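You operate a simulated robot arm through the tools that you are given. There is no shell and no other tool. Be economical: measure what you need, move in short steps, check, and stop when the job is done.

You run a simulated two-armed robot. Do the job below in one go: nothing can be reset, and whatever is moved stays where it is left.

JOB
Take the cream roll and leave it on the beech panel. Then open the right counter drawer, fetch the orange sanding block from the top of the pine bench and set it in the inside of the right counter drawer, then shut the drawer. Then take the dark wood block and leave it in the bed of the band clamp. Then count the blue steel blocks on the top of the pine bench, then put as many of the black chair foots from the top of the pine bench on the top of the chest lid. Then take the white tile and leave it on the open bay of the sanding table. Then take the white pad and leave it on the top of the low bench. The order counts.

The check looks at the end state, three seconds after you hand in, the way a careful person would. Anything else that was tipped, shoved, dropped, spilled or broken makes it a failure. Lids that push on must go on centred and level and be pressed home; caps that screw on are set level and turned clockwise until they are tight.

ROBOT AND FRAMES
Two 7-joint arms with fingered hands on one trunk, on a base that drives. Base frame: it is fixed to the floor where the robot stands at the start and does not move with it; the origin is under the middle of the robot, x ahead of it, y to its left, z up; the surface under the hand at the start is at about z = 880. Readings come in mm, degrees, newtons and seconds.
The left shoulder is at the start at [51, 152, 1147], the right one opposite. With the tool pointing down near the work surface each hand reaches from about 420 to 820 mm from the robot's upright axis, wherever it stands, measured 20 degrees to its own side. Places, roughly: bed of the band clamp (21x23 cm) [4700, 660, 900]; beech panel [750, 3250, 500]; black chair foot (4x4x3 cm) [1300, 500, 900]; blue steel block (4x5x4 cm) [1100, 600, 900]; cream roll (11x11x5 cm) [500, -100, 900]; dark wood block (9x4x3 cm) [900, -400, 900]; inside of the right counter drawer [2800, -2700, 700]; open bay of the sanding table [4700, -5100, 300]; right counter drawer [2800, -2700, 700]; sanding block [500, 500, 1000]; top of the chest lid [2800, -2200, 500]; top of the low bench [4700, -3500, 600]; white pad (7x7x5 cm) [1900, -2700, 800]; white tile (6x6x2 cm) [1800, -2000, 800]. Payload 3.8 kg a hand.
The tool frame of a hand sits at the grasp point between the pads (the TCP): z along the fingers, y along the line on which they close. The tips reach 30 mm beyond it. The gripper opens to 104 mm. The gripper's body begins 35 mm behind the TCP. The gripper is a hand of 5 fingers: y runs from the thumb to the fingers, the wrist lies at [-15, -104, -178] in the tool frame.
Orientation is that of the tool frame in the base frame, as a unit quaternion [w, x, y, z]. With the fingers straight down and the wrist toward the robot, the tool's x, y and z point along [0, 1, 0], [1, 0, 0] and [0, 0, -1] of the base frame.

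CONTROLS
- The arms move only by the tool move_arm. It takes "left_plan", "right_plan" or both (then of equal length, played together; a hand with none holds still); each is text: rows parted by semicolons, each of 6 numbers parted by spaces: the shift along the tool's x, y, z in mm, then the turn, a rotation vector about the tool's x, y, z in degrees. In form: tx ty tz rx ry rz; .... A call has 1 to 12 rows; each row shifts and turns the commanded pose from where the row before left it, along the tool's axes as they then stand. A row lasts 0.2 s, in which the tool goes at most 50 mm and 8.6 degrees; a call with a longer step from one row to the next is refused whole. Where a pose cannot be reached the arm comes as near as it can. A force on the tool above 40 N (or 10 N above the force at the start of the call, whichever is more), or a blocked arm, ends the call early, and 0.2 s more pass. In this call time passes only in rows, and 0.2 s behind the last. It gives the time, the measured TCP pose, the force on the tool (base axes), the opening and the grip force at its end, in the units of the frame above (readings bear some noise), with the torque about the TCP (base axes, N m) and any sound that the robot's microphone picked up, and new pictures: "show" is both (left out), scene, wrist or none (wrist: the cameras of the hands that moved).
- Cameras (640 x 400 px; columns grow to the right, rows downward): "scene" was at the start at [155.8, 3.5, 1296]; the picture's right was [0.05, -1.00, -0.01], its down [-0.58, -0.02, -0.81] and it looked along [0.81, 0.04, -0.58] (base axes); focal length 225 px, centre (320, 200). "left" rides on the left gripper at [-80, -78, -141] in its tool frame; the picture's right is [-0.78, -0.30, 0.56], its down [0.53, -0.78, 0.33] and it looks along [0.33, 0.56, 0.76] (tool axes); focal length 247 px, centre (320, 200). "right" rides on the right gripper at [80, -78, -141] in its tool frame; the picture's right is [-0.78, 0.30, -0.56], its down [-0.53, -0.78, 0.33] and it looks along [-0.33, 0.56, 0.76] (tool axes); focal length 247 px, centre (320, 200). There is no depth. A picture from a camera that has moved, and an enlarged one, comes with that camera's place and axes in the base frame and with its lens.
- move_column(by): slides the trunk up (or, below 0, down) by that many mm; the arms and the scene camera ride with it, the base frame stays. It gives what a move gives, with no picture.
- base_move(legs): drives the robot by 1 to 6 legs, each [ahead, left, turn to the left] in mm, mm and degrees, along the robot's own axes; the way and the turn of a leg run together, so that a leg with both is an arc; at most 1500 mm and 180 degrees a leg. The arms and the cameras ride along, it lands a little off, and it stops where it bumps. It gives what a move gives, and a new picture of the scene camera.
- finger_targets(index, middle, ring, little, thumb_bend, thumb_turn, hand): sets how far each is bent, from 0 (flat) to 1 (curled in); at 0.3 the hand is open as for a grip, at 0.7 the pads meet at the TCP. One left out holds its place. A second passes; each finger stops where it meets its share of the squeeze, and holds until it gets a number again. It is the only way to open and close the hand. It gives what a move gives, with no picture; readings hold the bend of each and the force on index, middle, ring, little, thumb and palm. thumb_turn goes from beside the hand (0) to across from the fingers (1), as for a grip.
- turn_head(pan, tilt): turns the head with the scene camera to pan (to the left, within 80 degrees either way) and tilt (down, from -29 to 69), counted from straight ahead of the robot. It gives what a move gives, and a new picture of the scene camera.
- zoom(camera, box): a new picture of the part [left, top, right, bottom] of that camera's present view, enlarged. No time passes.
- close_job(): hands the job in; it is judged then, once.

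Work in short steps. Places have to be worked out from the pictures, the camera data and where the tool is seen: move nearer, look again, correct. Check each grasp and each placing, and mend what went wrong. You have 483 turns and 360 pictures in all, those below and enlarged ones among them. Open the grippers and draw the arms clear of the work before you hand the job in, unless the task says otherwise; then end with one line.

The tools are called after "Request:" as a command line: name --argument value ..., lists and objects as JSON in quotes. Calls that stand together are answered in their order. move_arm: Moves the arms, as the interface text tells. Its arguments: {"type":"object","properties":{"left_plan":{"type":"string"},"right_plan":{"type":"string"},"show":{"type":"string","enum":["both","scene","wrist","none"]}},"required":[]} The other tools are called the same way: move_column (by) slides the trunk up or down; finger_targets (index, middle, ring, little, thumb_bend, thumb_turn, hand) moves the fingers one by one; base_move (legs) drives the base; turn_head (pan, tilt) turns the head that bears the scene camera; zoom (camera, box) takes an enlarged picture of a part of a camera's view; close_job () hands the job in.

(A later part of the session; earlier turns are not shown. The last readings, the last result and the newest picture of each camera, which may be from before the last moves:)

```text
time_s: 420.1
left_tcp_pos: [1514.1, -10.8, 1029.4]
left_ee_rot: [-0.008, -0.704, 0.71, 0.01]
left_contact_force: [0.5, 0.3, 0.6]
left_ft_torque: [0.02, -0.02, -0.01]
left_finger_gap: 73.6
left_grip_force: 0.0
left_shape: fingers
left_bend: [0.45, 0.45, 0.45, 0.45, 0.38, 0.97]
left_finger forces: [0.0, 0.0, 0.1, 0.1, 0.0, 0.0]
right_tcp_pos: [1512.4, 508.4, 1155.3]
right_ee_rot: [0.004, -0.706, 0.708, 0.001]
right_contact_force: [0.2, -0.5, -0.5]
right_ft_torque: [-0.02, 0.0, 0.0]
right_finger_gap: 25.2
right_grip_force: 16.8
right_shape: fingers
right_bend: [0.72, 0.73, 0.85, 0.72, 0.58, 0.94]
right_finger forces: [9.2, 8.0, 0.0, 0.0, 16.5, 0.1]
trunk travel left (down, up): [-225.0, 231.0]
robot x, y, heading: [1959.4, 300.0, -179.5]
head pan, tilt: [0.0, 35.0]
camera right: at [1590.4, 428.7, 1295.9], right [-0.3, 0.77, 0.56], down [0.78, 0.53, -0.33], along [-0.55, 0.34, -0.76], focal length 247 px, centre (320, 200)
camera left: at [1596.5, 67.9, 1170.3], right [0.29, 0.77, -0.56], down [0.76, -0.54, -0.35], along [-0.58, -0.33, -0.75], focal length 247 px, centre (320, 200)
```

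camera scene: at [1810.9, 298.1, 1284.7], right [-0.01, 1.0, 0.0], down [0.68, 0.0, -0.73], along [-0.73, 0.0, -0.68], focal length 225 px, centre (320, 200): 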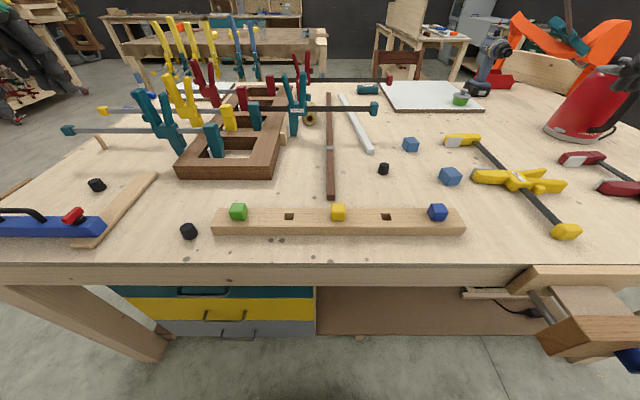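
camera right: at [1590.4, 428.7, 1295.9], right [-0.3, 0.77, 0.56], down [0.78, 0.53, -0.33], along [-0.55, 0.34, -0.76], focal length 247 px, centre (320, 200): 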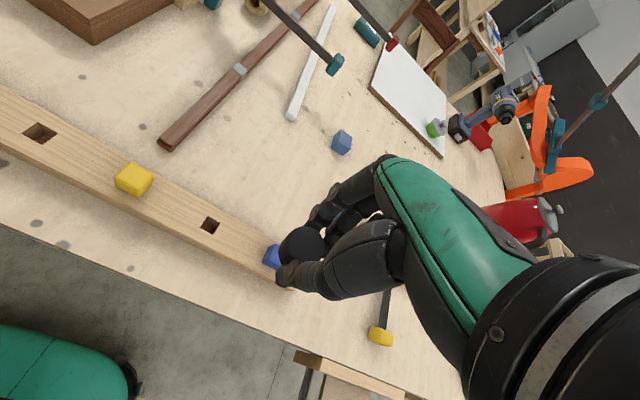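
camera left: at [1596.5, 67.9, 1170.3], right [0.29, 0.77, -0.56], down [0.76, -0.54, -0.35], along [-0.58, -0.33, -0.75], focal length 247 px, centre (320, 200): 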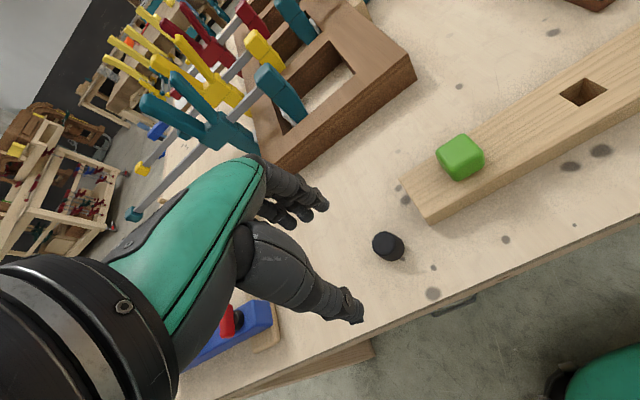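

Foot A at [1496, 6], beam end at y ≈ 55. I offset the hand slightly away from the beam, lower and grasp.

Request:
move_arm --left_plan "-7 18 25 0 0 0; 0 0 30 0 0 0; 0 0 28 0 0 0; 0 0 18 0 0 0; 0 0 14 0 0 0" --show "wrist"

Request:
finger_targets --hand "left" --index 0.78 --middle 0.78 --ring 0.72 --little 0.7 --thumb_bend 0.75

Request:
move_arm --left_plan "0 0 -20 0 0 0; 0 0 -30 0 0 0; 0 0 -40 0 0 0; 0 0 -40 0 0 0; 0 0 -40 0 0 0; 0 -10 -40 0 0 0" --show "wrist"

```text
time_s: 421.3
left_tcp_pos: [1491.3, -4.3, 915.6]
left_ee_rot: [-0.009, -0.704, 0.71, 0.01]
left_contact_force: [0.8, -0.6, -0.1]
left_ft_torque: [0.02, -0.01, -0.01]
left_finger_gap: 73.8
left_grip_force: 0.1
left_shape: fingers
left_bend: [0.45, 0.45, 0.45, 0.45, 0.38, 0.97]
left_finger forces: [0.1, 0.0, 0.0, 0.1, 0.1, 0.0]
right_tcp_pos: [1511.2, 508.6, 1155.6]
right_ee_rot: [0.003, -0.707, 0.707, 0.001]
right_contact_force: [-0.2, 0.2, 0.9]
right_ft_torque: [0.03, 0.0, 0.01]
right_finger_gap: 25.3
right_grip_force: 17.0
right_shape: fingers
right_bend: [0.72, 0.73, 0.85, 0.72, 0.58, 0.94]
right_finger forces: [9.2, 7.9, 0.0, 0.1, 16.5, 0.1]
trunk travel left (down, up): [-225.0, 231.0]
robot x, y, heading: [1957.9, 300.7, -179.8]
head pan, tilt: [0.0, 35.0]
camera left: at [1574.4, 73.9, 1055.7], right [0.29, 0.77, -0.56], down [0.76, -0.54, -0.35], along [-0.58, -0.33, -0.75], focal length 247 px, centre (320, 200)
```

left: 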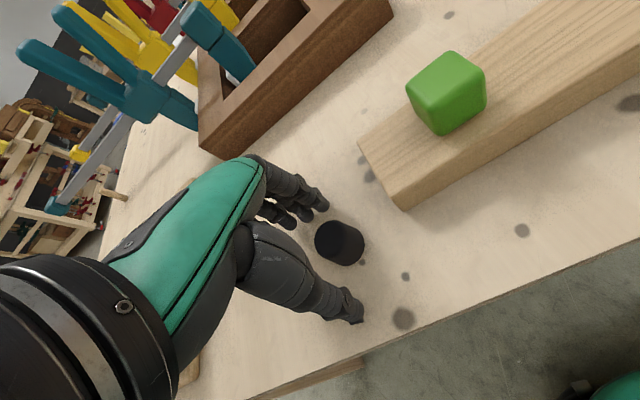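

```text
time_s: 422.3
left_tcp_pos: [1491.0, -3.7, 914.2]
left_ee_rot: [-0.008, -0.704, 0.71, 0.009]
left_contact_force: [-0.4, -0.1, 0.2]
left_ft_torque: [-0.01, 0.04, 0.0]
left_finger_gap: 22.3
left_grip_force: 9.9
left_shape: fingers
left_bend: [0.57, 0.78, 0.72, 0.7, 0.65, 0.97]
left_finger forces: [10.1, 0.1, 0.0, 0.0, 10.4, 0.0]
right_tcp_pos: [1510.8, 508.5, 1154.6]
right_ee_rot: [0.004, -0.707, 0.708, 0.0]
right_contact_force: [-0.2, 0.2, -0.1]
right_ft_torque: [-0.02, -0.06, -0.02]
right_finger_gap: 24.9
right_grip_force: 16.9
right_shape: fingers
right_bend: [0.72, 0.73, 0.85, 0.72, 0.58, 0.94]
right_finger forces: [9.2, 8.0, 0.0, 0.1, 16.4, 0.0]
trunk travel left (down, up): [-225.0, 231.0]
robot x, y, heading: [1957.0, 297.3, -179.8]
head pan, tilt: [0.0, 35.0]
```

```text
time_s: 423.7
left_tcp_pos: [1508.3, -4.0, 1125.7]
left_ee_rot: [-0.008, -0.703, 0.711, 0.009]
left_contact_force: [-0.3, -0.3, -0.1]
left_ft_torque: [-0.02, -0.01, -0.03]
left_finger_gap: 22.0
left_grip_force: 10.1
left_shape: fingers
left_bend: [0.57, 0.78, 0.72, 0.7, 0.65, 0.97]
left_finger forces: [9.9, 0.1, 0.1, 0.0, 10.0, 0.0]
right_tcp_pos: [1512.3, 508.5, 1156.0]
right_ee_rot: [0.004, -0.706, 0.708, 0.001]
right_contact_force: [-0.6, 0.8, -1.3]
right_ft_torque: [-0.02, 0.04, 0.0]
right_finger_gap: 25.1
right_grip_force: 17.0
right_shape: fingers
right_bend: [0.72, 0.73, 0.85, 0.72, 0.58, 0.94]
right_finger forces: [9.2, 7.9, 0.0, 0.0, 16.6, 0.0]
trunk travel left (down, up): [-225.0, 231.0]
robot x, y, heading: [1957.1, 304.2, -179.6]
head pan, tilt: [0.0, 35.0]
camera left: at [1590.0, 74.0, 1265.9], right [0.29, 0.77, -0.56], down [0.76, -0.54, -0.35], along [-0.58, -0.33, -0.75], focal length 247 px, centre (320, 200)
```

left: 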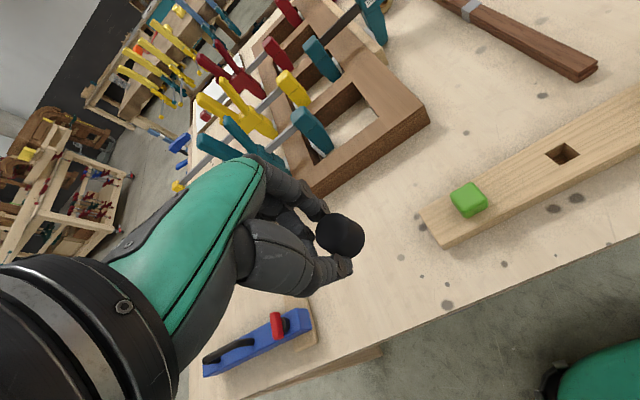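

Both feet are held. I retract both hands and drive toward the chest.

Request:
base_move --legs '[[-330, 0, 0], [0, 0, 90], [900, 0, 0], [600, 0, 0], [0, 530, 0]]'

Request:
turn_head --pan 0 --tilt 40

```text
time_s: 439.8
left_tcp_pos: [3158.8, -1641.0, 1124.6]
left_ee_rot: [0.013, 1.0, 0.002, -0.001]
left_contact_force: [0.2, 0.2, 0.4]
left_ft_torque: [-0.02, -0.02, 0.02]
left_finger_gap: 21.9
left_grip_force: 9.7
left_shape: fingers
left_bend: [0.57, 0.78, 0.72, 0.7, 0.65, 0.97]
left_finger forces: [10.0, 0.0, 0.1, 0.1, 10.0, 0.0]
right_tcp_pos: [2644.3, -1642.2, 1155.2]
right_ee_rot: [-0.004, 1.0, 0.005, -0.003]
right_contact_force: [0.8, -0.3, -0.3]
right_ft_torque: [0.03, 0.01, 0.0]
right_finger_gap: 24.8
right_grip_force: 16.5
right_shape: fingers
right_bend: [0.72, 0.73, 0.85, 0.72, 0.58, 0.94]
right_finger forces: [8.9, 8.2, 0.0, 0.1, 15.9, 0.1]
trunk travel left (down, up): [-225.0, 231.0]
robot x, y, heading: [2846.9, -1195.7, -88.9]
head pan, tilt: [0.0, 35.0]
camera scene: at [2851.3, -1343.7, 1284.7], right [-1.0, -0.02, 0.0], down [-0.01, 0.68, -0.73], along [0.01, -0.73, -0.68], focal length 225 px, centre (320, 200)
```

scene: 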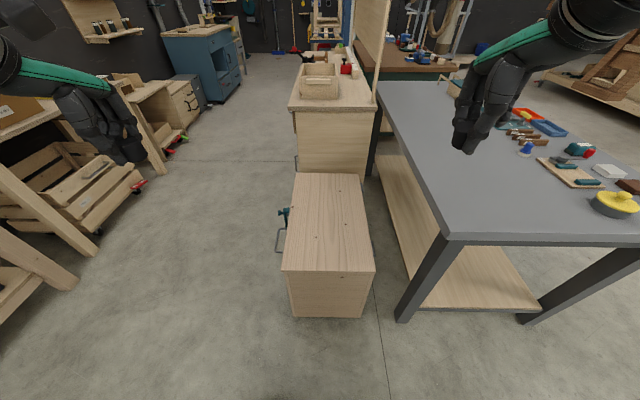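

```text
time_s: 440.5
left_tcp_pos: [3158.5, -1640.2, 1124.5]
left_ee_rot: [0.013, 1.0, 0.002, -0.001]
left_contact_force: [0.8, 0.3, -0.1]
left_ft_torque: [-0.03, 0.02, -0.02]
left_finger_gap: 21.7
left_grip_force: 10.0
left_shape: fingers
left_bend: [0.57, 0.78, 0.72, 0.7, 0.65, 0.97]
left_finger forces: [9.9, 0.0, 0.0, 0.1, 10.1, 0.0]
right_tcp_pos: [2645.5, -1644.1, 1153.9]
right_ee_rot: [-0.003, 1.0, 0.005, -0.003]
right_contact_force: [0.0, -0.7, 0.3]
right_ft_torque: [-0.01, -0.02, -0.02]
right_finger_gap: 24.9
right_grip_force: 16.2
right_shape: fingers
right_bend: [0.72, 0.73, 0.85, 0.72, 0.58, 0.94]
right_finger forces: [8.9, 8.1, 0.0, 0.0, 15.9, 0.0]
trunk travel left (down, up): [-225.0, 231.0]
robot x, y, heading: [2847.6, -1194.9, -88.8]
head pan, tilt: [0.0, 40.0]
camera scene: at [2851.7, -1339.7, 1277.7], right [-1.0, -0.02, 0.0], down [-0.01, 0.74, -0.67], along [0.01, -0.67, -0.74], focal length 225 px, centre (320, 200)
```

scene: 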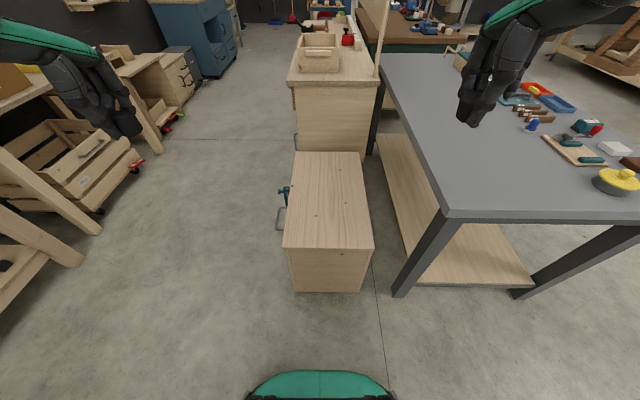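

The lid spans x 2645–3000, y -1810…-2460 at z ≈ 469. The grey table would foul the right elbow here, so I go to the aisle side and face -x.

Request:
base_move --legs '[[0, 640, 0], [860, 0, 0], [0, 0, -91]]'

Request:
turn_head --pan 0 --tilt 45

```text
time_s: 452.1
left_tcp_pos: [3040.4, -2336.6, 1124.1]
left_ee_rot: [-0.008, -0.696, 0.718, 0.009]
left_contact_force: [-0.3, -0.3, 0.3]
left_ft_torque: [0.0, -0.05, -0.02]
left_finger_gap: 21.8
left_grip_force: 9.7
left_shape: fingers
left_bend: [0.57, 0.78, 0.72, 0.7, 0.65, 0.97]
left_finger forces: [9.8, 0.1, 0.0, 0.1, 9.9, 0.0]
right_tcp_pos: [3055.3, -1824.2, 1155.6]
right_ee_rot: [0.003, -0.698, 0.716, 0.0]
right_contact_force: [0.2, 0.2, -0.6]
right_ft_torque: [-0.02, 0.0, -0.01]
right_finger_gap: 24.7
right_grip_force: 15.8
right_shape: fingers
right_bend: [0.72, 0.73, 0.85, 0.72, 0.59, 0.94]
right_finger forces: [8.6, 8.0, 0.0, 0.0, 15.3, 0.0]
trunk travel left (down, up): [-225.0, 231.0]
robot x, y, heading: [3496.2, -2045.2, 179.1]
head pan, tilt: [0.0, 40.0]
camera scene: at [3354.5, -2040.4, 1277.6], right [0.02, 1.0, 0.0], down [0.74, -0.01, -0.67], along [-0.67, 0.01, -0.74], focal length 225 px, centre (320, 200)
```

scene: 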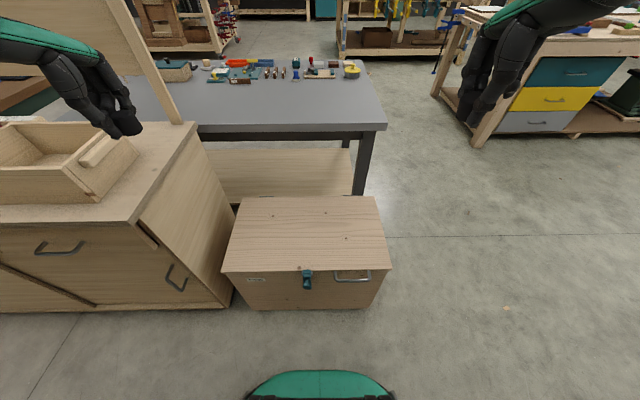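

```text
time_s: 452.7
left_tcp_pos: [3040.0, -2336.8, 1123.4]
left_ee_rot: [-0.008, -0.697, 0.717, 0.01]
left_contact_force: [0.0, -0.1, 0.2]
left_ft_torque: [-0.02, -0.01, 0.04]
left_finger_gap: 21.4
left_grip_force: 9.9
left_shape: fingers
left_bend: [0.57, 0.78, 0.72, 0.7, 0.65, 0.97]
left_finger forces: [9.8, 0.0, 0.1, 0.0, 10.0, 0.0]
right_tcp_pos: [3055.9, -1823.6, 1155.3]
right_ee_rot: [0.004, -0.698, 0.716, 0.0]
right_contact_force: [0.4, -0.2, 0.1]
right_ft_torque: [0.0, 0.0, 0.02]
right_finger_gap: 24.5
right_grip_force: 15.8
right_shape: fingers
right_bend: [0.72, 0.73, 0.85, 0.72, 0.59, 0.94]
right_finger forces: [8.6, 8.1, 0.0, 0.0, 15.3, 0.1]
trunk travel left (down, up): [-225.0, 231.0]
robot x, y, heading: [3499.9, -2039.9, 179.0]
head pan, tilt: [0.0, 45.0]
camera scene: at [3359.1, -2040.5, 1271.0], right [0.02, 1.0, 0.0], down [0.8, -0.01, -0.6], along [-0.6, 0.01, -0.8], focal length 225 px, centre (320, 200)
```

scene: 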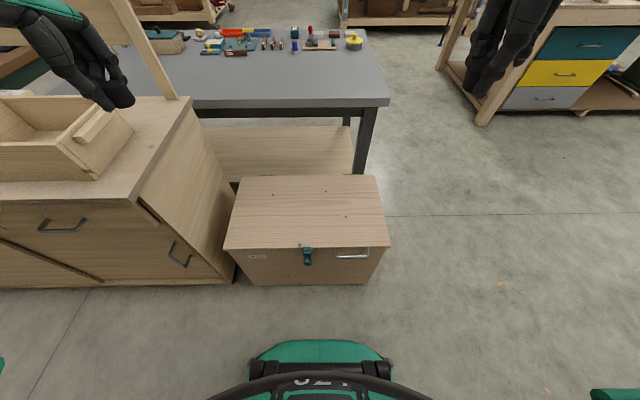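

The lid is at z ≈ 480, x 2630–2990, y -2400…-1775. I bring both hands over it and lower the trunk.

Request:
move_arm --left_plan "-33 31 0 0 0 0; -33 31 0 0 0 0; -33 31 0 0 0 0; -33 31 0 0 0 0; -33 31 0 0 0 0" --right_plan "35 34 6 0 0 0; 35 34 6 0 0 0; 35 34 6 0 0 0; 35 34 6 0 0 0; 35 34 6 0 0 0" --show "none"

Request:
move_column --by -225

Request:
turn_head --pan 0 --tilt 15

```text
time_s: 453.9
left_tcp_pos: [2888.1, -2168.0, 1127.0]
left_ee_rot: [-0.007, -0.697, 0.717, 0.009]
left_contact_force: [0.2, 0.4, -0.7]
left_ft_torque: [0.02, 0.0, -0.02]
left_finger_gap: 21.2
left_grip_force: 9.8
left_shape: fingers
left_bend: [0.57, 0.78, 0.72, 0.7, 0.65, 0.97]
left_finger forces: [9.8, 0.1, 0.0, 0.1, 9.9, 0.0]
right_tcp_pos: [2878.4, -1994.4, 1121.8]
right_ee_rot: [0.004, -0.698, 0.716, 0.001]
right_contact_force: [0.4, -0.7, -0.4]
right_ft_torque: [0.01, -0.02, -0.01]
right_finger_gap: 24.3
right_grip_force: 16.1
right_shape: fingers
right_bend: [0.72, 0.73, 0.85, 0.72, 0.59, 0.94]
right_finger forces: [8.7, 8.3, 0.1, 0.0, 15.2, 0.1]
trunk travel left (down, up): [-225.0, 231.0]
robot x, y, heading: [3496.0, -2039.9, 179.1]
head pan, tilt: [0.0, 45.0]
```

```text
time_s: 456.3
left_tcp_pos: [2891.4, -2167.9, 904.7]
left_ee_rot: [-0.008, -0.697, 0.717, 0.01]
left_contact_force: [0.8, 0.5, -1.2]
left_ft_torque: [0.0, 0.01, 0.0]
left_finger_gap: 21.4
left_grip_force: 10.1
left_shape: fingers
left_bend: [0.57, 0.78, 0.72, 0.7, 0.66, 0.97]
left_finger forces: [9.7, 0.1, 0.1, 0.0, 9.9, 0.1]
right_tcp_pos: [2881.8, -1994.3, 899.2]
right_ee_rot: [0.003, -0.699, 0.715, 0.001]
right_contact_force: [0.9, 0.1, -0.5]
right_ft_torque: [0.0, -0.02, -0.01]
right_finger_gap: 24.8
right_grip_force: 16.4
right_shape: fingers
right_bend: [0.72, 0.73, 0.85, 0.72, 0.59, 0.94]
right_finger forces: [8.8, 8.6, 0.0, 0.0, 15.0, 0.0]
trunk travel left (down, up): [0.0, 456.0]
robot x, y, heading: [3499.2, -2042.4, 178.9]
head pan, tilt: [0.0, 45.0]
```

```text
time_s: 457.3
left_tcp_pos: [2889.3, -2166.7, 903.5]
left_ee_rot: [-0.008, -0.696, 0.718, 0.009]
left_contact_force: [0.4, 0.2, -0.1]
left_ft_torque: [0.01, 0.02, 0.0]
left_finger_gap: 21.1
left_grip_force: 10.2
left_shape: fingers
left_bend: [0.57, 0.78, 0.72, 0.7, 0.66, 0.97]
left_finger forces: [9.7, 0.0, 0.0, 0.0, 9.8, 0.0]
right_tcp_pos: [2881.1, -1994.4, 898.1]
right_ee_rot: [0.004, -0.699, 0.715, -0.001]
right_contact_force: [0.2, -0.2, 0.0]
right_ft_torque: [0.01, 0.01, -0.02]
right_finger_gap: 24.6
right_grip_force: 16.4
right_shape: fingers
right_bend: [0.72, 0.73, 0.85, 0.72, 0.59, 0.94]
right_finger forces: [8.7, 8.6, 0.0, 0.1, 15.0, 0.1]
trunk travel left (down, up): [0.0, 456.0]
robot x, y, heading: [3498.9, -2044.7, 179.2]
head pan, tilt: [0.0, 15.0]
camera scene: at [3180.5, -2037.6, 982.9], right [0.02, 1.0, 0.0], down [0.72, -0.01, -0.7], along [-0.7, 0.01, -0.72], focal length 225 px, centre (320, 200)
```

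scene: 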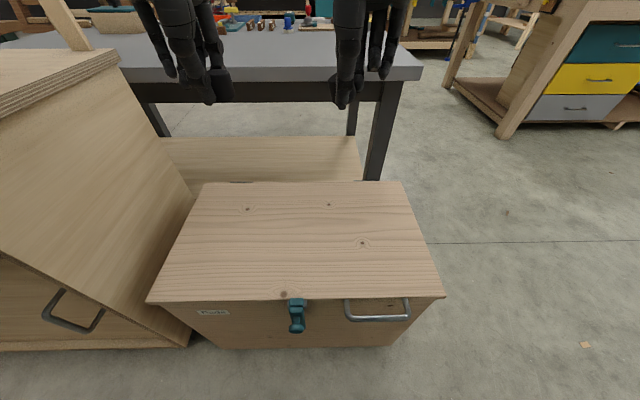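

Both feet are over the lid. I lower both arms together.

Request:
move_arm --left_plan "0 0 45 0 0 0; 0 0 45 0 0 0; 0 0 45 0 0 0; 0 0 45 0 0 0; 0 0 45 0 0 0; 0 0 45 0 0 0; 0 0 40 0 0 0" --right_plan "0 0 45 0 0 0; 0 0 45 0 0 0; 0 0 45 0 0 0; 0 0 45 0 0 0; 0 0 45 0 0 0; 0 0 45 0 0 0; 0 0 35 0 0 0" --show "both"

```text
time_s: 458.9
left_tcp_pos: [2881.4, -2167.2, 594.4]
left_ee_rot: [-0.007, -0.696, 0.718, 0.009]
left_contact_force: [0.2, 0.1, 1.3]
left_ft_torque: [0.0, 0.0, 0.03]
left_finger_gap: 21.0
left_grip_force: 10.2
left_shape: fingers
left_bend: [0.57, 0.78, 0.72, 0.7, 0.66, 0.97]
left_finger forces: [9.6, 0.1, 0.0, 0.1, 9.8, 0.0]
right_tcp_pos: [2882.3, -1992.2, 592.9]
right_ee_rot: [0.004, -0.699, 0.715, 0.0]
right_contact_force: [0.1, -0.3, -0.4]
right_ft_torque: [0.01, 0.03, 0.03]
right_finger_gap: 24.3
right_grip_force: 15.9
right_shape: fingers
right_bend: [0.72, 0.74, 0.85, 0.72, 0.59, 0.94]
right_finger forces: [8.5, 8.1, 0.1, 0.0, 14.6, 0.0]
trunk travel left (down, up): [0.0, 456.0]
robot x, y, heading: [3500.5, -2041.8, 179.2]
head pan, tilt: [0.0, 15.0]
camera scene: at [3180.0, -2037.6, 982.7], right [0.02, 1.0, 0.0], down [0.72, -0.01, -0.7], along [-0.7, 0.01, -0.72], focal length 225 px, centre (320, 200)
camera right: at [2957.2, -2073.8, 733.5], right [-0.28, 0.78, 0.56], down [0.79, 0.52, -0.33], along [-0.54, 0.35, -0.76], focal length 247 px, centre (320, 200)
camera left: at [2965.8, -2090.0, 733.9], right [0.31, 0.77, -0.56], down [0.75, -0.56, -0.35], along [-0.58, -0.31, -0.75], focal length 247 px, centre (320, 200)
```

scene: 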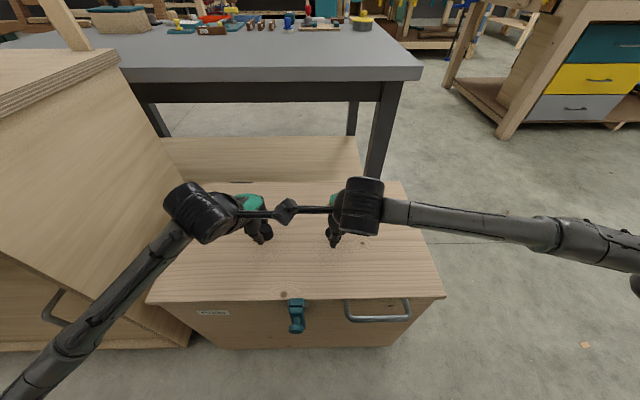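
right: 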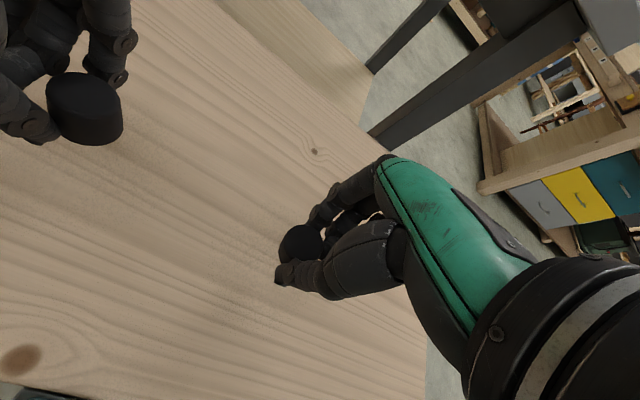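
left: 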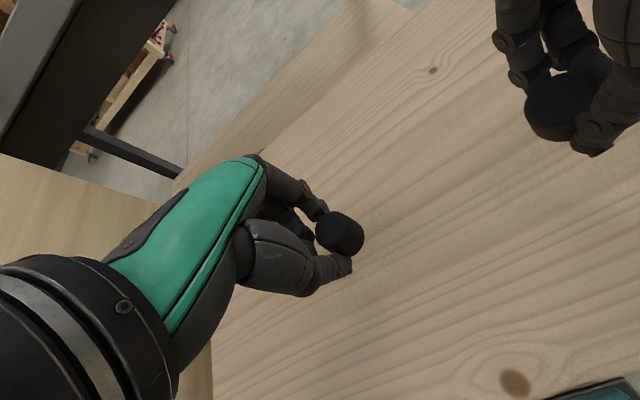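

Both feet look upright. Down another 60 mm, then gently one by one.

Request:
move_arm --left_plan "0 0 30 0 0 0; 0 0 28 0 0 0; 0 0 8 0 0 0; 0 0 6 0 0 0; 0 0 5 0 0 0; 0 0 5 0 0 0; 0 0 5 0 0 0" --show "wrist"

Request:
move_arm --right_plan "0 0 30 0 0 0; 0 0 28 0 0 0; 0 0 8 0 0 0; 0 0 6 0 0 0; 0 0 5 0 0 0; 0 0 5 0 0 0; 0 0 5 0 0 0" --show "wrist"

```text
time_s: 459.5
left_tcp_pos: [2876.5, -2164.5, 553.7]
left_ee_rot: [-0.015, -0.696, 0.717, 0.025]
left_contact_force: [6.5, -0.4, 18.2]
left_ft_torque: [0.16, -0.63, -0.08]
left_finger_gap: 21.4
left_grip_force: 16.6
left_shape: fingers
left_bend: [0.58, 0.78, 0.72, 0.7, 0.66, 0.97]
left_finger forces: [8.0, 0.0, 0.0, 0.0, 26.2, 0.1]
right_tcp_pos: [2883.1, -1992.4, 593.9]
right_ee_rot: [0.003, -0.699, 0.715, 0.0]
right_contact_force: [-0.2, -0.2, -1.4]
right_ft_torque: [0.01, -0.02, 0.01]
right_finger_gap: 24.2
right_grip_force: 15.8
right_shape: fingers
right_bend: [0.72, 0.74, 0.85, 0.72, 0.59, 0.94]
right_finger forces: [8.6, 8.1, 0.1, 0.1, 14.7, 0.0]
trunk travel left (down, up): [0.0, 456.0]
robot x, y, heading: [3496.8, -2043.4, 179.1]
head pan, tilt: [0.0, 15.0]
stopped in row 3 (left hand): the force on the tool passed its limit at 51 N (the readings are from after the stop); the commanded pose is now the measured one
camera left: at [2964.7, -2089.7, 692.4], right [0.29, 0.77, -0.56], down [0.74, -0.55, -0.38], along [-0.61, -0.31, -0.73], focal length 247 px, centre (320, 200)
```

left: 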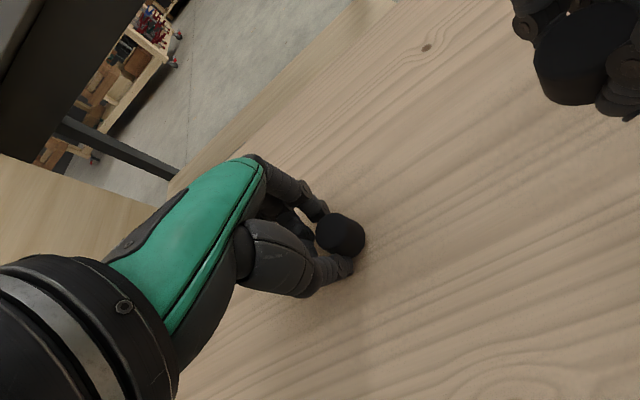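

```text
time_s: 460.1
left_tcp_pos: [2877.8, -2164.5, 552.2]
left_ee_rot: [-0.015, -0.696, 0.718, 0.022]
left_contact_force: [4.4, -0.3, 11.8]
left_ft_torque: [0.11, -0.32, -0.02]
left_finger_gap: 20.9
left_grip_force: 15.1
left_shape: fingers
left_bend: [0.57, 0.78, 0.72, 0.7, 0.67, 0.97]
left_finger forces: [9.1, 0.0, 0.1, 0.0, 20.4, 0.0]
right_tcp_pos: [2879.1, -1993.4, 553.1]
right_ee_rot: [-0.008, -0.699, 0.715, 0.006]
right_contact_force: [6.3, 5.0, 17.1]
right_ft_torque: [-0.09, -0.62, 0.19]
right_finger_gap: 24.9
right_grip_force: 22.6
right_shape: fingers
right_bend: [0.72, 0.74, 0.85, 0.72, 0.58, 0.94]
right_finger forces: [7.2, 13.1, 0.0, 0.0, 24.0, 0.1]
trunk travel left (down, up): [0.0, 456.0]
robot x, y, heading: [3497.3, -2041.5, 178.9]
head pan, tilt: [0.0, 15.0]
stopped in row 3 (right hand): the force on the tool passed its limit at 50 N (the readings are from after the stop); the commanded pose is now the measured one
camera right: at [2957.5, -2073.7, 692.6], right [-0.27, 0.79, 0.56], down [0.78, 0.51, -0.35], along [-0.56, 0.35, -0.75], focal length 247 px, centre (320, 200)
```

right: 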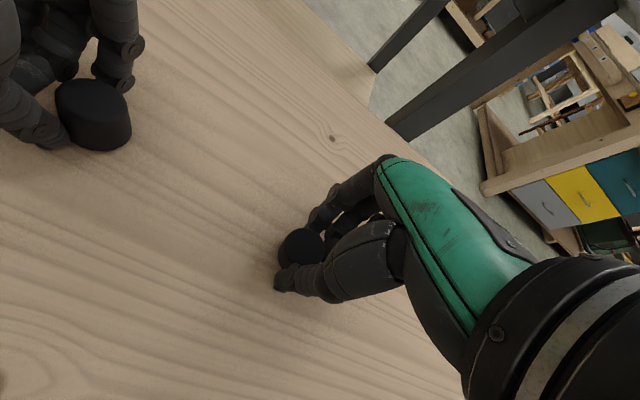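

Both feet touch the lid (z ≈ 512). I ease up slightly and open both hands.

Request:
move_arm --left_plan "0 0 -3 0 0 0" --right_plan "0 0 -4 0 0 0" --show "none"

Request:
finger_targets --hand "left" --index 0.45 --middle 0.45 --ring 0.45 --little 0.45 --thumb_bend 0.45

Request:
finger_targets --hand "right" --index 0.45 --middle 0.45 --ring 0.45 --little 0.45 --thumb_bend 0.45

Request:
move_arm --left_plan "0 0 -20 0 0 0; 0 0 -35 0 0 0; 0 0 -45 0 0 0; 0 0 -45 0 0 0" --right_plan "0 0 -20 0 0 0; 0 0 -35 0 0 0; 0 0 -45 0 0 0; 0 0 -45 0 0 0" --show "both"

```text
time_s: 460.5
left_tcp_pos: [2876.2, -2165.0, 552.3]
left_ee_rot: [-0.014, -0.695, 0.718, 0.02]
left_contact_force: [1.4, 0.6, 9.4]
left_ft_torque: [0.12, -0.18, -0.01]
left_finger_gap: 21.1
left_grip_force: 13.1
left_shape: fingers
left_bend: [0.57, 0.78, 0.72, 0.7, 0.67, 0.97]
left_finger forces: [9.6, 0.0, 0.0, 0.1, 17.0, 0.0]
right_tcp_pos: [2879.4, -1992.6, 552.3]
right_ee_rot: [-0.005, -0.698, 0.716, 0.004]
right_contact_force: [4.1, 2.2, 10.5]
right_ft_torque: [-0.08, -0.33, 0.1]
right_finger_gap: 24.7
right_grip_force: 19.6
right_shape: fingers
right_bend: [0.72, 0.74, 0.85, 0.72, 0.59, 0.94]
right_finger forces: [8.3, 11.4, 0.0, 0.0, 18.3, 0.1]
trunk travel left (down, up): [0.0, 456.0]
robot x, y, heading: [3497.2, -2040.4, 179.0]
head pan, tilt: [0.0, 15.0]
```

```text
time_s: 461.5
left_tcp_pos: [2876.8, -2165.3, 553.8]
left_ee_rot: [-0.015, -0.696, 0.718, 0.022]
left_contact_force: [-6.8, -0.2, 22.0]
left_ft_torque: [0.19, -0.55, 0.07]
left_finger_gap: 55.0
left_grip_force: 10.9
left_shape: fingers
left_bend: [0.45, 0.45, 0.45, 0.45, 0.52, 0.97]
left_finger forces: [0.1, 0.1, 0.1, 0.1, 21.8, 0.0]
right_tcp_pos: [2878.6, -1993.4, 555.4]
right_ee_rot: [-0.006, -0.698, 0.716, 0.004]
right_contact_force: [2.6, 0.2, 2.5]
right_ft_torque: [-0.03, -0.2, 0.07]
right_finger_gap: 24.6
right_grip_force: 16.5
right_shape: fingers
right_bend: [0.72, 0.74, 0.85, 0.72, 0.59, 0.94]
right_finger forces: [8.2, 9.4, 0.0, 0.0, 16.4, 0.0]
trunk travel left (down, up): [0.0, 456.0]
robot x, y, heading: [3496.2, -2044.3, 179.1]
head pan, tilt: [0.0, 15.0]
```

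```text
time_s: 462.5
left_tcp_pos: [2878.7, -2164.0, 554.3]
left_ee_rot: [-0.015, -0.696, 0.718, 0.021]
left_contact_force: [-6.4, 0.6, 29.2]
left_ft_torque: [0.2, -0.78, 0.06]
left_finger_gap: 54.7
left_grip_force: 13.6
left_shape: fingers
left_bend: [0.45, 0.45, 0.45, 0.45, 0.52, 0.97]
left_finger forces: [0.1, 0.0, 0.0, 0.1, 28.8, 0.0]
right_tcp_pos: [2878.8, -1992.1, 553.8]
right_ee_rot: [-0.007, -0.698, 0.716, 0.004]
right_contact_force: [0.7, 0.1, 1.6]
right_ft_torque: [0.04, 0.03, -0.02]
right_finger_gap: 64.5
right_grip_force: 0.7
right_shape: fingers
right_bend: [0.45, 0.46, 0.45, 0.45, 0.45, 0.97]
right_finger forces: [0.0, 1.5, 0.0, 0.0, 0.1, 0.0]
trunk travel left (down, up): [0.0, 456.0]
robot x, y, heading: [3496.2, -2041.7, 178.8]
head pan, tilt: [0.0, 15.0]
```

```text
time_s: 463.5
left_tcp_pos: [2884.6, -2166.5, 697.2]
left_ee_rot: [-0.013, -0.696, 0.718, 0.018]
left_contact_force: [0.4, 0.0, -0.1]
left_ft_torque: [0.0, 0.02, 0.0]
left_finger_gap: 64.7
left_grip_force: 0.1
left_shape: fingers
left_bend: [0.45, 0.45, 0.45, 0.45, 0.45, 0.97]
left_finger forces: [0.1, 0.1, 0.0, 0.0, 0.0, 0.0]
right_tcp_pos: [2880.5, -1992.9, 698.1]
right_ee_rot: [-0.005, -0.699, 0.716, 0.004]
right_contact_force: [-1.0, -0.5, -1.2]
right_ft_torque: [-0.01, 0.04, -0.02]
right_finger_gap: 64.8
right_grip_force: 0.1
right_shape: fingers
right_bend: [0.45, 0.45, 0.45, 0.45, 0.45, 0.97]
right_finger forces: [0.0, 0.0, 0.1, 0.0, 0.0, 0.0]
trunk travel left (down, up): [0.0, 456.0]
robot x, y, heading: [3496.4, -2041.1, 179.0]
head pan, tilt: [0.0, 15.0]
camera scene: at [3180.9, -2037.3, 983.3], right [0.02, 1.0, 0.0], down [0.72, -0.01, -0.7], along [-0.7, 0.01, -0.72], focal length 225 px, centre (320, 200)
camera right: at [2958.1, -2073.8, 837.1], right [-0.27, 0.78, 0.56], down [0.79, 0.52, -0.34], along [-0.56, 0.35, -0.75], focal length 247 px, centre (320, 200)
camera left: at [2971.4, -2091.5, 836.9], right [0.3, 0.77, -0.56], down [0.74, -0.56, -0.37], along [-0.6, -0.31, -0.74], focal length 247 px, centre (320, 200)
```

scene: 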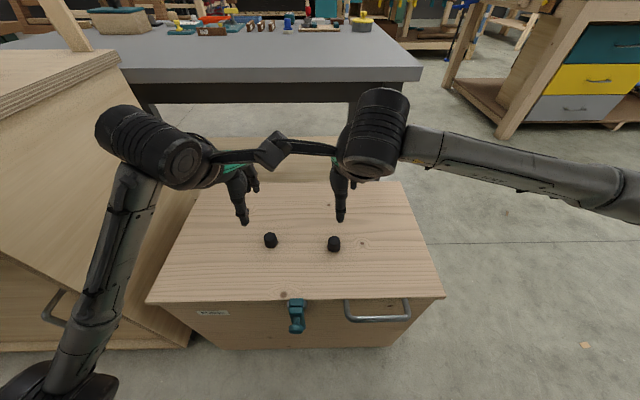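
right: 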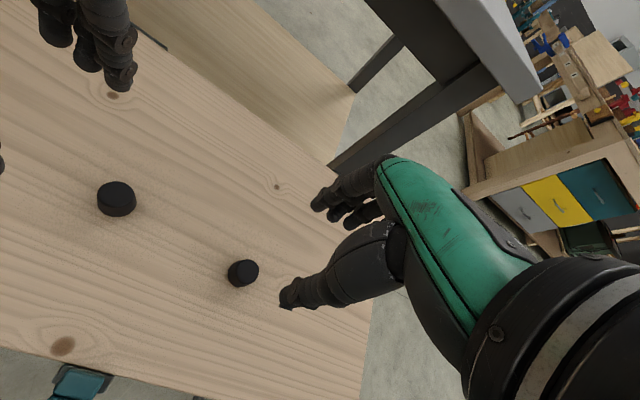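
left: 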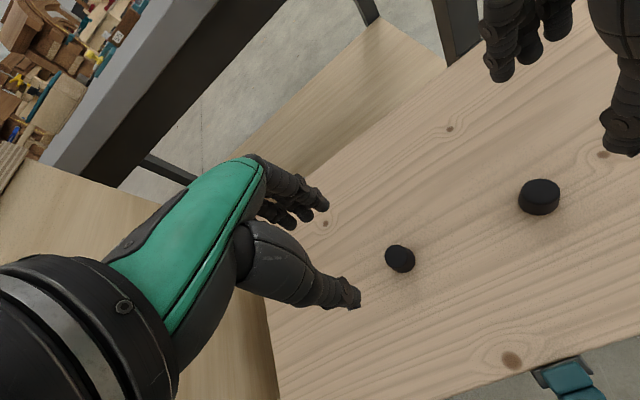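

Two feet on the lid; a zoom to check they sit flat.

Request:
zoom --camera "scene" --box '[240, 215, 360, 265]'

```text
5.33 times, centred on (300, 240) of scene
camera zoom: at [3180.9, -2037.3, 983.3], right [0.02, 1.0, 0.0], down [0.72, -0.01, -0.7], along [-0.7, 0.01, -0.72], focal length 1200 px, centre (427, -13)
```

zoom: 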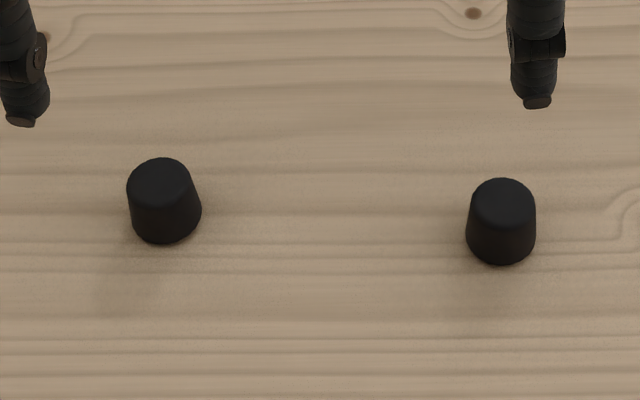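

Both feet stand upright. I raise the arms and trunk, then go round to the grey table's corridor side for the white tile.

Request:
move_arm --left_plan "0 0 -45 0 0 0; 0 0 -45 0 0 0; 0 0 -45 0 0 0; 10 -35 -30 0 0 0; 10 -35 -20 0 0 0; 10 -40 0 0 0 0; 10 -40 0 0 0 0" --right_plan "0 0 -45 0 0 0; 0 0 -45 0 0 0; 0 0 -45 0 0 0; -10 -35 -30 0 0 0; -10 -35 -20 0 0 0; -10 -40 0 0 0 0; -10 -40 0 0 0 0" --show "none"

Request:
move_column --by 225

Request:
base_move --legs '[[-100, 0, 0], [0, 0, 91], [-850, 0, 0], [0, -800, 0], [0, -780, 0]]'

Request:
turn_head --pan 0 --tilt 30

```text
time_s: 465.1
left_tcp_pos: [3041.8, -2213.0, 874.1]
left_ee_rot: [-0.013, -0.697, 0.717, 0.02]
left_contact_force: [0.5, 0.5, -0.5]
left_ft_torque: [-0.01, 0.01, -0.02]
left_finger_gap: 64.8
left_grip_force: 0.1
left_shape: fingers
left_bend: [0.45, 0.45, 0.45, 0.45, 0.45, 0.97]
left_finger forces: [0.0, 0.0, 0.0, 0.1, 0.0, 0.0]
right_tcp_pos: [3026.9, -1951.7, 881.4]
right_ee_rot: [-0.003, -0.688, 0.726, -0.004]
right_contact_force: [-0.5, 0.2, 0.5]
right_ft_torque: [0.01, 0.03, -0.02]
right_finger_gap: 64.6
right_grip_force: 0.1
right_shape: fingers
right_bend: [0.45, 0.45, 0.45, 0.45, 0.45, 0.97]
right_finger forces: [0.0, 0.0, 0.0, 0.1, 0.0, 0.0]
trunk travel left (down, up): [0.0, 456.0]
robot x, y, heading: [3498.2, -2042.5, 178.9]
head pan, tilt: [0.0, 15.0]
```

```text
time_s: 467.5
left_tcp_pos: [3040.4, -2212.5, 1098.5]
left_ee_rot: [-0.012, -0.696, 0.717, 0.02]
left_contact_force: [0.0, 0.2, 0.1]
left_ft_torque: [0.03, -0.01, -0.01]
left_finger_gap: 64.7
left_grip_force: 0.0
left_shape: fingers
left_bend: [0.45, 0.45, 0.45, 0.45, 0.45, 0.97]
left_finger forces: [0.1, 0.0, 0.0, 0.0, 0.0, 0.0]
right_tcp_pos: [3032.2, -1956.4, 1105.5]
right_ee_rot: [-0.005, -0.698, 0.716, 0.004]
right_contact_force: [0.4, 0.3, 0.7]
right_ft_torque: [0.0, 0.02, 0.05]
right_finger_gap: 64.9
right_grip_force: 0.1
right_shape: fingers
right_bend: [0.45, 0.45, 0.45, 0.45, 0.45, 0.97]
right_finger forces: [0.0, 0.0, 0.0, 0.0, 0.0, 0.0]
trunk travel left (down, up): [-225.0, 231.0]
robot x, y, heading: [3502.3, -2042.2, 178.8]
head pan, tilt: [0.0, 15.0]
```

```text
time_s: 484.2
left_tcp_pos: [2213.9, -1639.9, 1099.0]
left_ee_rot: [0.023, 1.0, -0.01, -0.005]
left_contact_force: [-0.2, -0.1, -0.3]
left_ft_torque: [-0.01, 0.02, -0.03]
left_finger_gap: 65.0
left_grip_force: 0.1
left_shape: fingers
left_bend: [0.45, 0.45, 0.45, 0.45, 0.45, 0.97]
left_finger forces: [0.1, 0.0, 0.1, 0.1, 0.0, 0.0]
right_tcp_pos: [1956.2, -1650.5, 1103.8]
right_ee_rot: [0.005, 1.0, -0.007, 0.002]
right_contact_force: [-0.4, -0.1, 0.6]
right_ft_torque: [-0.01, -0.01, 0.03]
right_finger_gap: 64.6
right_grip_force: 0.3
right_shape: fingers
right_bend: [0.45, 0.45, 0.45, 0.45, 0.45, 0.97]
right_finger forces: [0.0, 0.1, 0.0, 0.1, 0.1, 0.0]
trunk travel left (down, up): [-225.0, 231.0]
robot x, y, heading: [2041.6, -1181.3, -90.5]
head pan, tilt: [0.0, 15.0]
camera scene: at [2038.5, -1344.6, 1315.6], right [-1.0, 0.01, 0.0], down [0.0, 0.39, -0.92], along [-0.01, -0.92, -0.39], focal length 225 px, centre (320, 200)
```

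scene: 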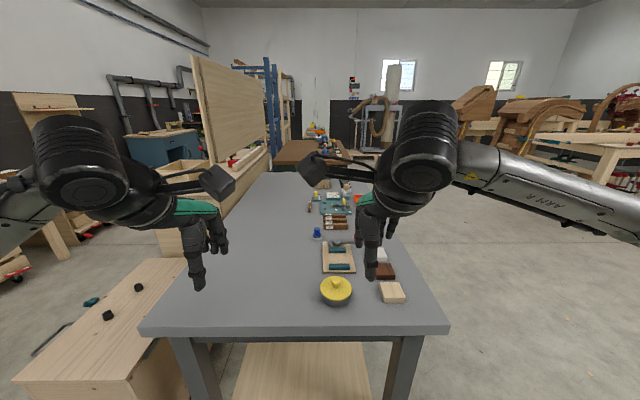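

```text
time_s: 485.0
left_tcp_pos: [2214.3, -1640.4, 1098.1]
left_ee_rot: [0.023, 1.0, -0.009, -0.005]
left_contact_force: [-0.3, 0.2, 0.3]
left_ft_torque: [0.0, 0.03, -0.01]
left_finger_gap: 65.1
left_grip_force: 0.0
left_shape: fingers
left_bend: [0.45, 0.45, 0.45, 0.45, 0.45, 0.97]
left_finger forces: [0.0, 0.1, 0.0, 0.1, 0.1, 0.0]
right_tcp_pos: [1957.4, -1649.8, 1104.9]
right_ee_rot: [0.006, 1.0, -0.007, 0.001]
right_contact_force: [0.6, 0.7, -0.4]
right_ft_torque: [0.02, 0.02, 0.0]
right_finger_gap: 64.8
right_grip_force: 0.0
right_shape: fingers
right_bend: [0.45, 0.45, 0.45, 0.45, 0.45, 0.97]
right_finger forces: [0.0, 0.0, 0.1, 0.1, 0.1, 0.0]
trunk travel left (down, up): [-225.0, 231.0]
robot x, y, heading: [2038.9, -1181.7, -90.2]
head pan, tilt: [0.0, 30.0]
camera scene: at [2038.3, -1338.2, 1292.1], right [-1.0, 0.01, 0.0], down [0.0, 0.62, -0.79], along [0.0, -0.79, -0.62], focal length 225 px, centre (320, 200)
```

scene: 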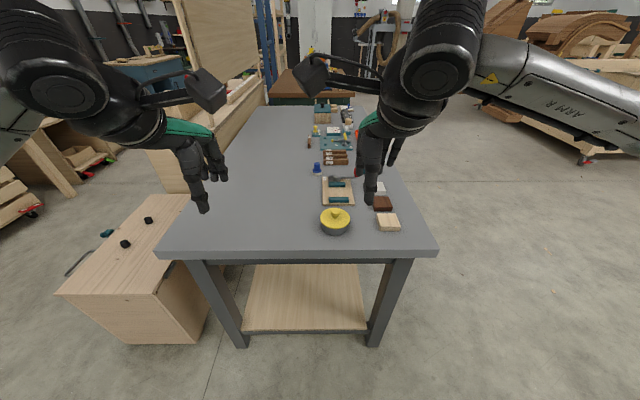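

Three tiles in a row: tan, brown and white (behind the hand). I zoom.

Request:
zoom --camera "scene" --box '[290, 130, 440, 250]'

```text
3.33 times, centred on (365, 190) of scene
camera zoom: at [2038.3, -1338.2, 1292.1], right [-1.0, 0.01, 0.0], down [0.0, 0.62, -0.79], along [0.0, -0.79, -0.62], focal length 750 px, centre (170, 233)
```

zoom: 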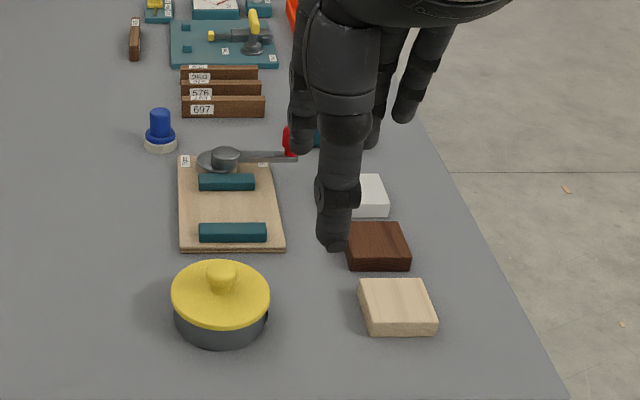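

The white tile sits ~15 mm behind a brown one, so I grasp it across x from the table's west side, where that is the natural hand direction.

Request:
base_move --legs '[[0, -770, 0], [720, 0, 0], [0, 0, 90]]'

Request:
turn_head --pan -10 --tilt 35

```text
time_s: 496.5
left_tcp_pos: [1713.6, -1729.8, 1098.3]
left_ee_rot: [0.019, 0.716, 0.697, 0.013]
left_contact_force: [-0.6, 0.0, -0.5]
left_ft_torque: [-0.03, -0.02, -0.02]
left_finger_gap: 64.4
left_grip_force: 0.1
left_shape: fingers
left_bend: [0.45, 0.45, 0.45, 0.45, 0.45, 0.97]
left_finger forces: [0.1, 0.1, 0.1, 0.0, 0.0, 0.0]
right_tcp_pos: [1723.1, -1985.8, 1105.3]
right_ee_rot: [0.005, 0.715, 0.699, 0.005]
right_contact_force: [-0.6, -0.2, -0.6]
right_ft_torque: [0.04, 0.01, -0.02]
right_finger_gap: 64.9
right_grip_force: 0.1
right_shape: fingers
right_bend: [0.45, 0.45, 0.45, 0.45, 0.45, 0.97]
right_finger forces: [0.0, 0.0, 0.0, 0.0, 0.0, 0.0]
trunk travel left (down, up): [-225.0, 231.0]
robot x, y, heading: [1257.8, -1904.7, -0.7]
head pan, tilt: [0.0, 30.0]
camera scene: at [1411.4, -1904.6, 1292.1], right [-0.01, -1.0, 0.0], down [-0.62, 0.01, -0.79], along [0.79, -0.01, -0.62], focal length 225 px, centre (320, 200)
```

scene: 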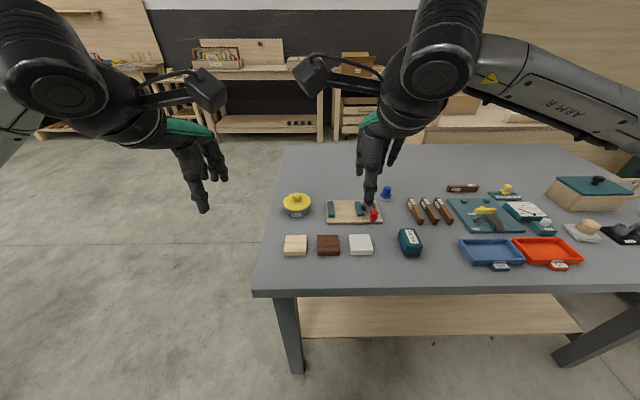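

```text
time_s: 497.2
left_tcp_pos: [1714.5, -1729.3, 1099.5]
left_ee_rot: [0.019, 0.717, 0.697, 0.013]
left_contact_force: [1.9, 0.6, 0.2]
left_ft_torque: [0.01, -0.02, 0.02]
left_finger_gap: 64.8
left_grip_force: 0.1
left_shape: fingers
left_bend: [0.45, 0.45, 0.45, 0.45, 0.45, 0.97]
left_finger forces: [0.0, 0.0, 0.0, 0.1, 0.0, 0.0]
right_tcp_pos: [1722.5, -1986.3, 1104.1]
right_ee_rot: [0.004, 0.715, 0.699, 0.005]
right_contact_force: [-0.3, 0.2, -0.2]
right_ft_torque: [-0.01, 0.01, -0.01]
right_finger_gap: 64.8
right_grip_force: 0.1
right_shape: fingers
right_bend: [0.45, 0.45, 0.45, 0.45, 0.45, 0.97]
right_finger forces: [0.1, 0.0, 0.0, 0.0, 0.0, 0.0]
trunk travel left (down, up): [-225.0, 231.0]
robot x, y, heading: [1260.7, -1902.6, -0.7]
head pan, tilt: [-10.0, 35.0]
camera scene: at [1406.5, -1919.8, 1284.9], right [-0.19, -0.98, 0.02], down [-0.67, 0.11, -0.73], along [0.72, -0.15, -0.68], focal length 225 px, centre (320, 200)
```

scene: 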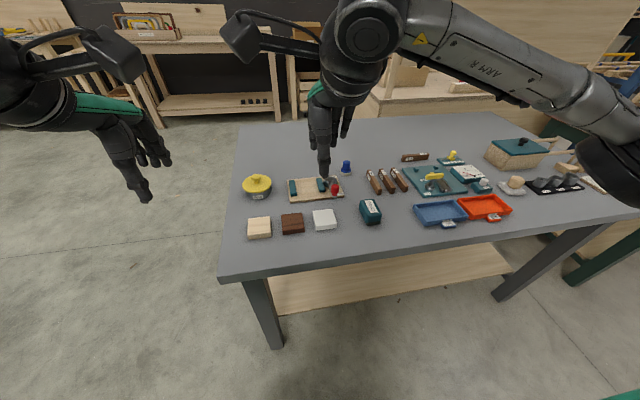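

Tile ≈ [1842, -2028]. I move the right hand over it for a wrist view.

Request:
move_arm --right_plan "-10 30 30 0 0 0; -10 30 30 0 0 0; -10 30 30 0 0 0; -12 30 30 0 0 0; 0 0 30 0 0 0" --show "wrist"

```text
time_s: 498.4
left_tcp_pos: [1714.7, -1729.8, 1098.3]
left_ee_rot: [0.02, 0.717, 0.697, 0.013]
left_contact_force: [0.0, 0.5, -0.5]
left_ft_torque: [-0.02, 0.02, 0.03]
left_finger_gap: 64.8
left_grip_force: 0.0
left_shape: fingers
left_bend: [0.45, 0.45, 0.45, 0.45, 0.45, 0.97]
left_finger forces: [0.2, 0.0, 0.0, 0.0, 0.0, 0.0]
right_tcp_pos: [1843.8, -2029.4, 956.4]
right_ee_rot: [0.004, 0.715, 0.699, 0.005]
right_contact_force: [-0.2, -0.5, -0.3]
right_ft_torque: [-0.01, 0.01, 0.02]
right_finger_gap: 64.6
right_grip_force: 0.2
right_shape: fingers
right_bend: [0.45, 0.45, 0.45, 0.45, 0.45, 0.97]
right_finger forces: [0.0, 0.0, 0.0, 0.0, 0.1, 0.0]
trunk travel left (down, up): [-225.0, 231.0]
robot x, y, heading: [1255.9, -1900.3, -0.7]
head pan, tilt: [-10.0, 35.0]
camera right: at [1766.9, -1948.9, 1095.7], right [0.27, -0.78, 0.56], down [-0.78, -0.52, -0.34], along [0.56, -0.35, -0.75], focal length 247 px, centre (320, 200)
```

right: 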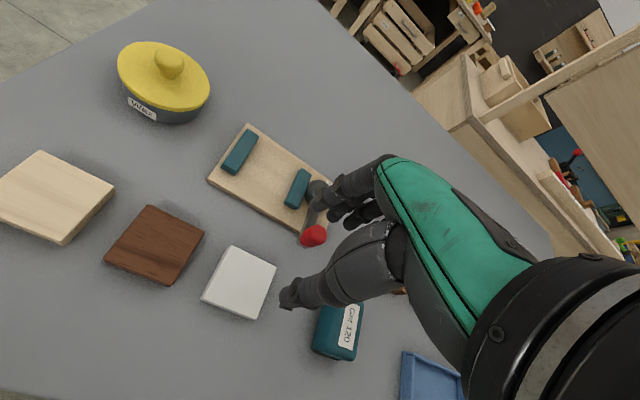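

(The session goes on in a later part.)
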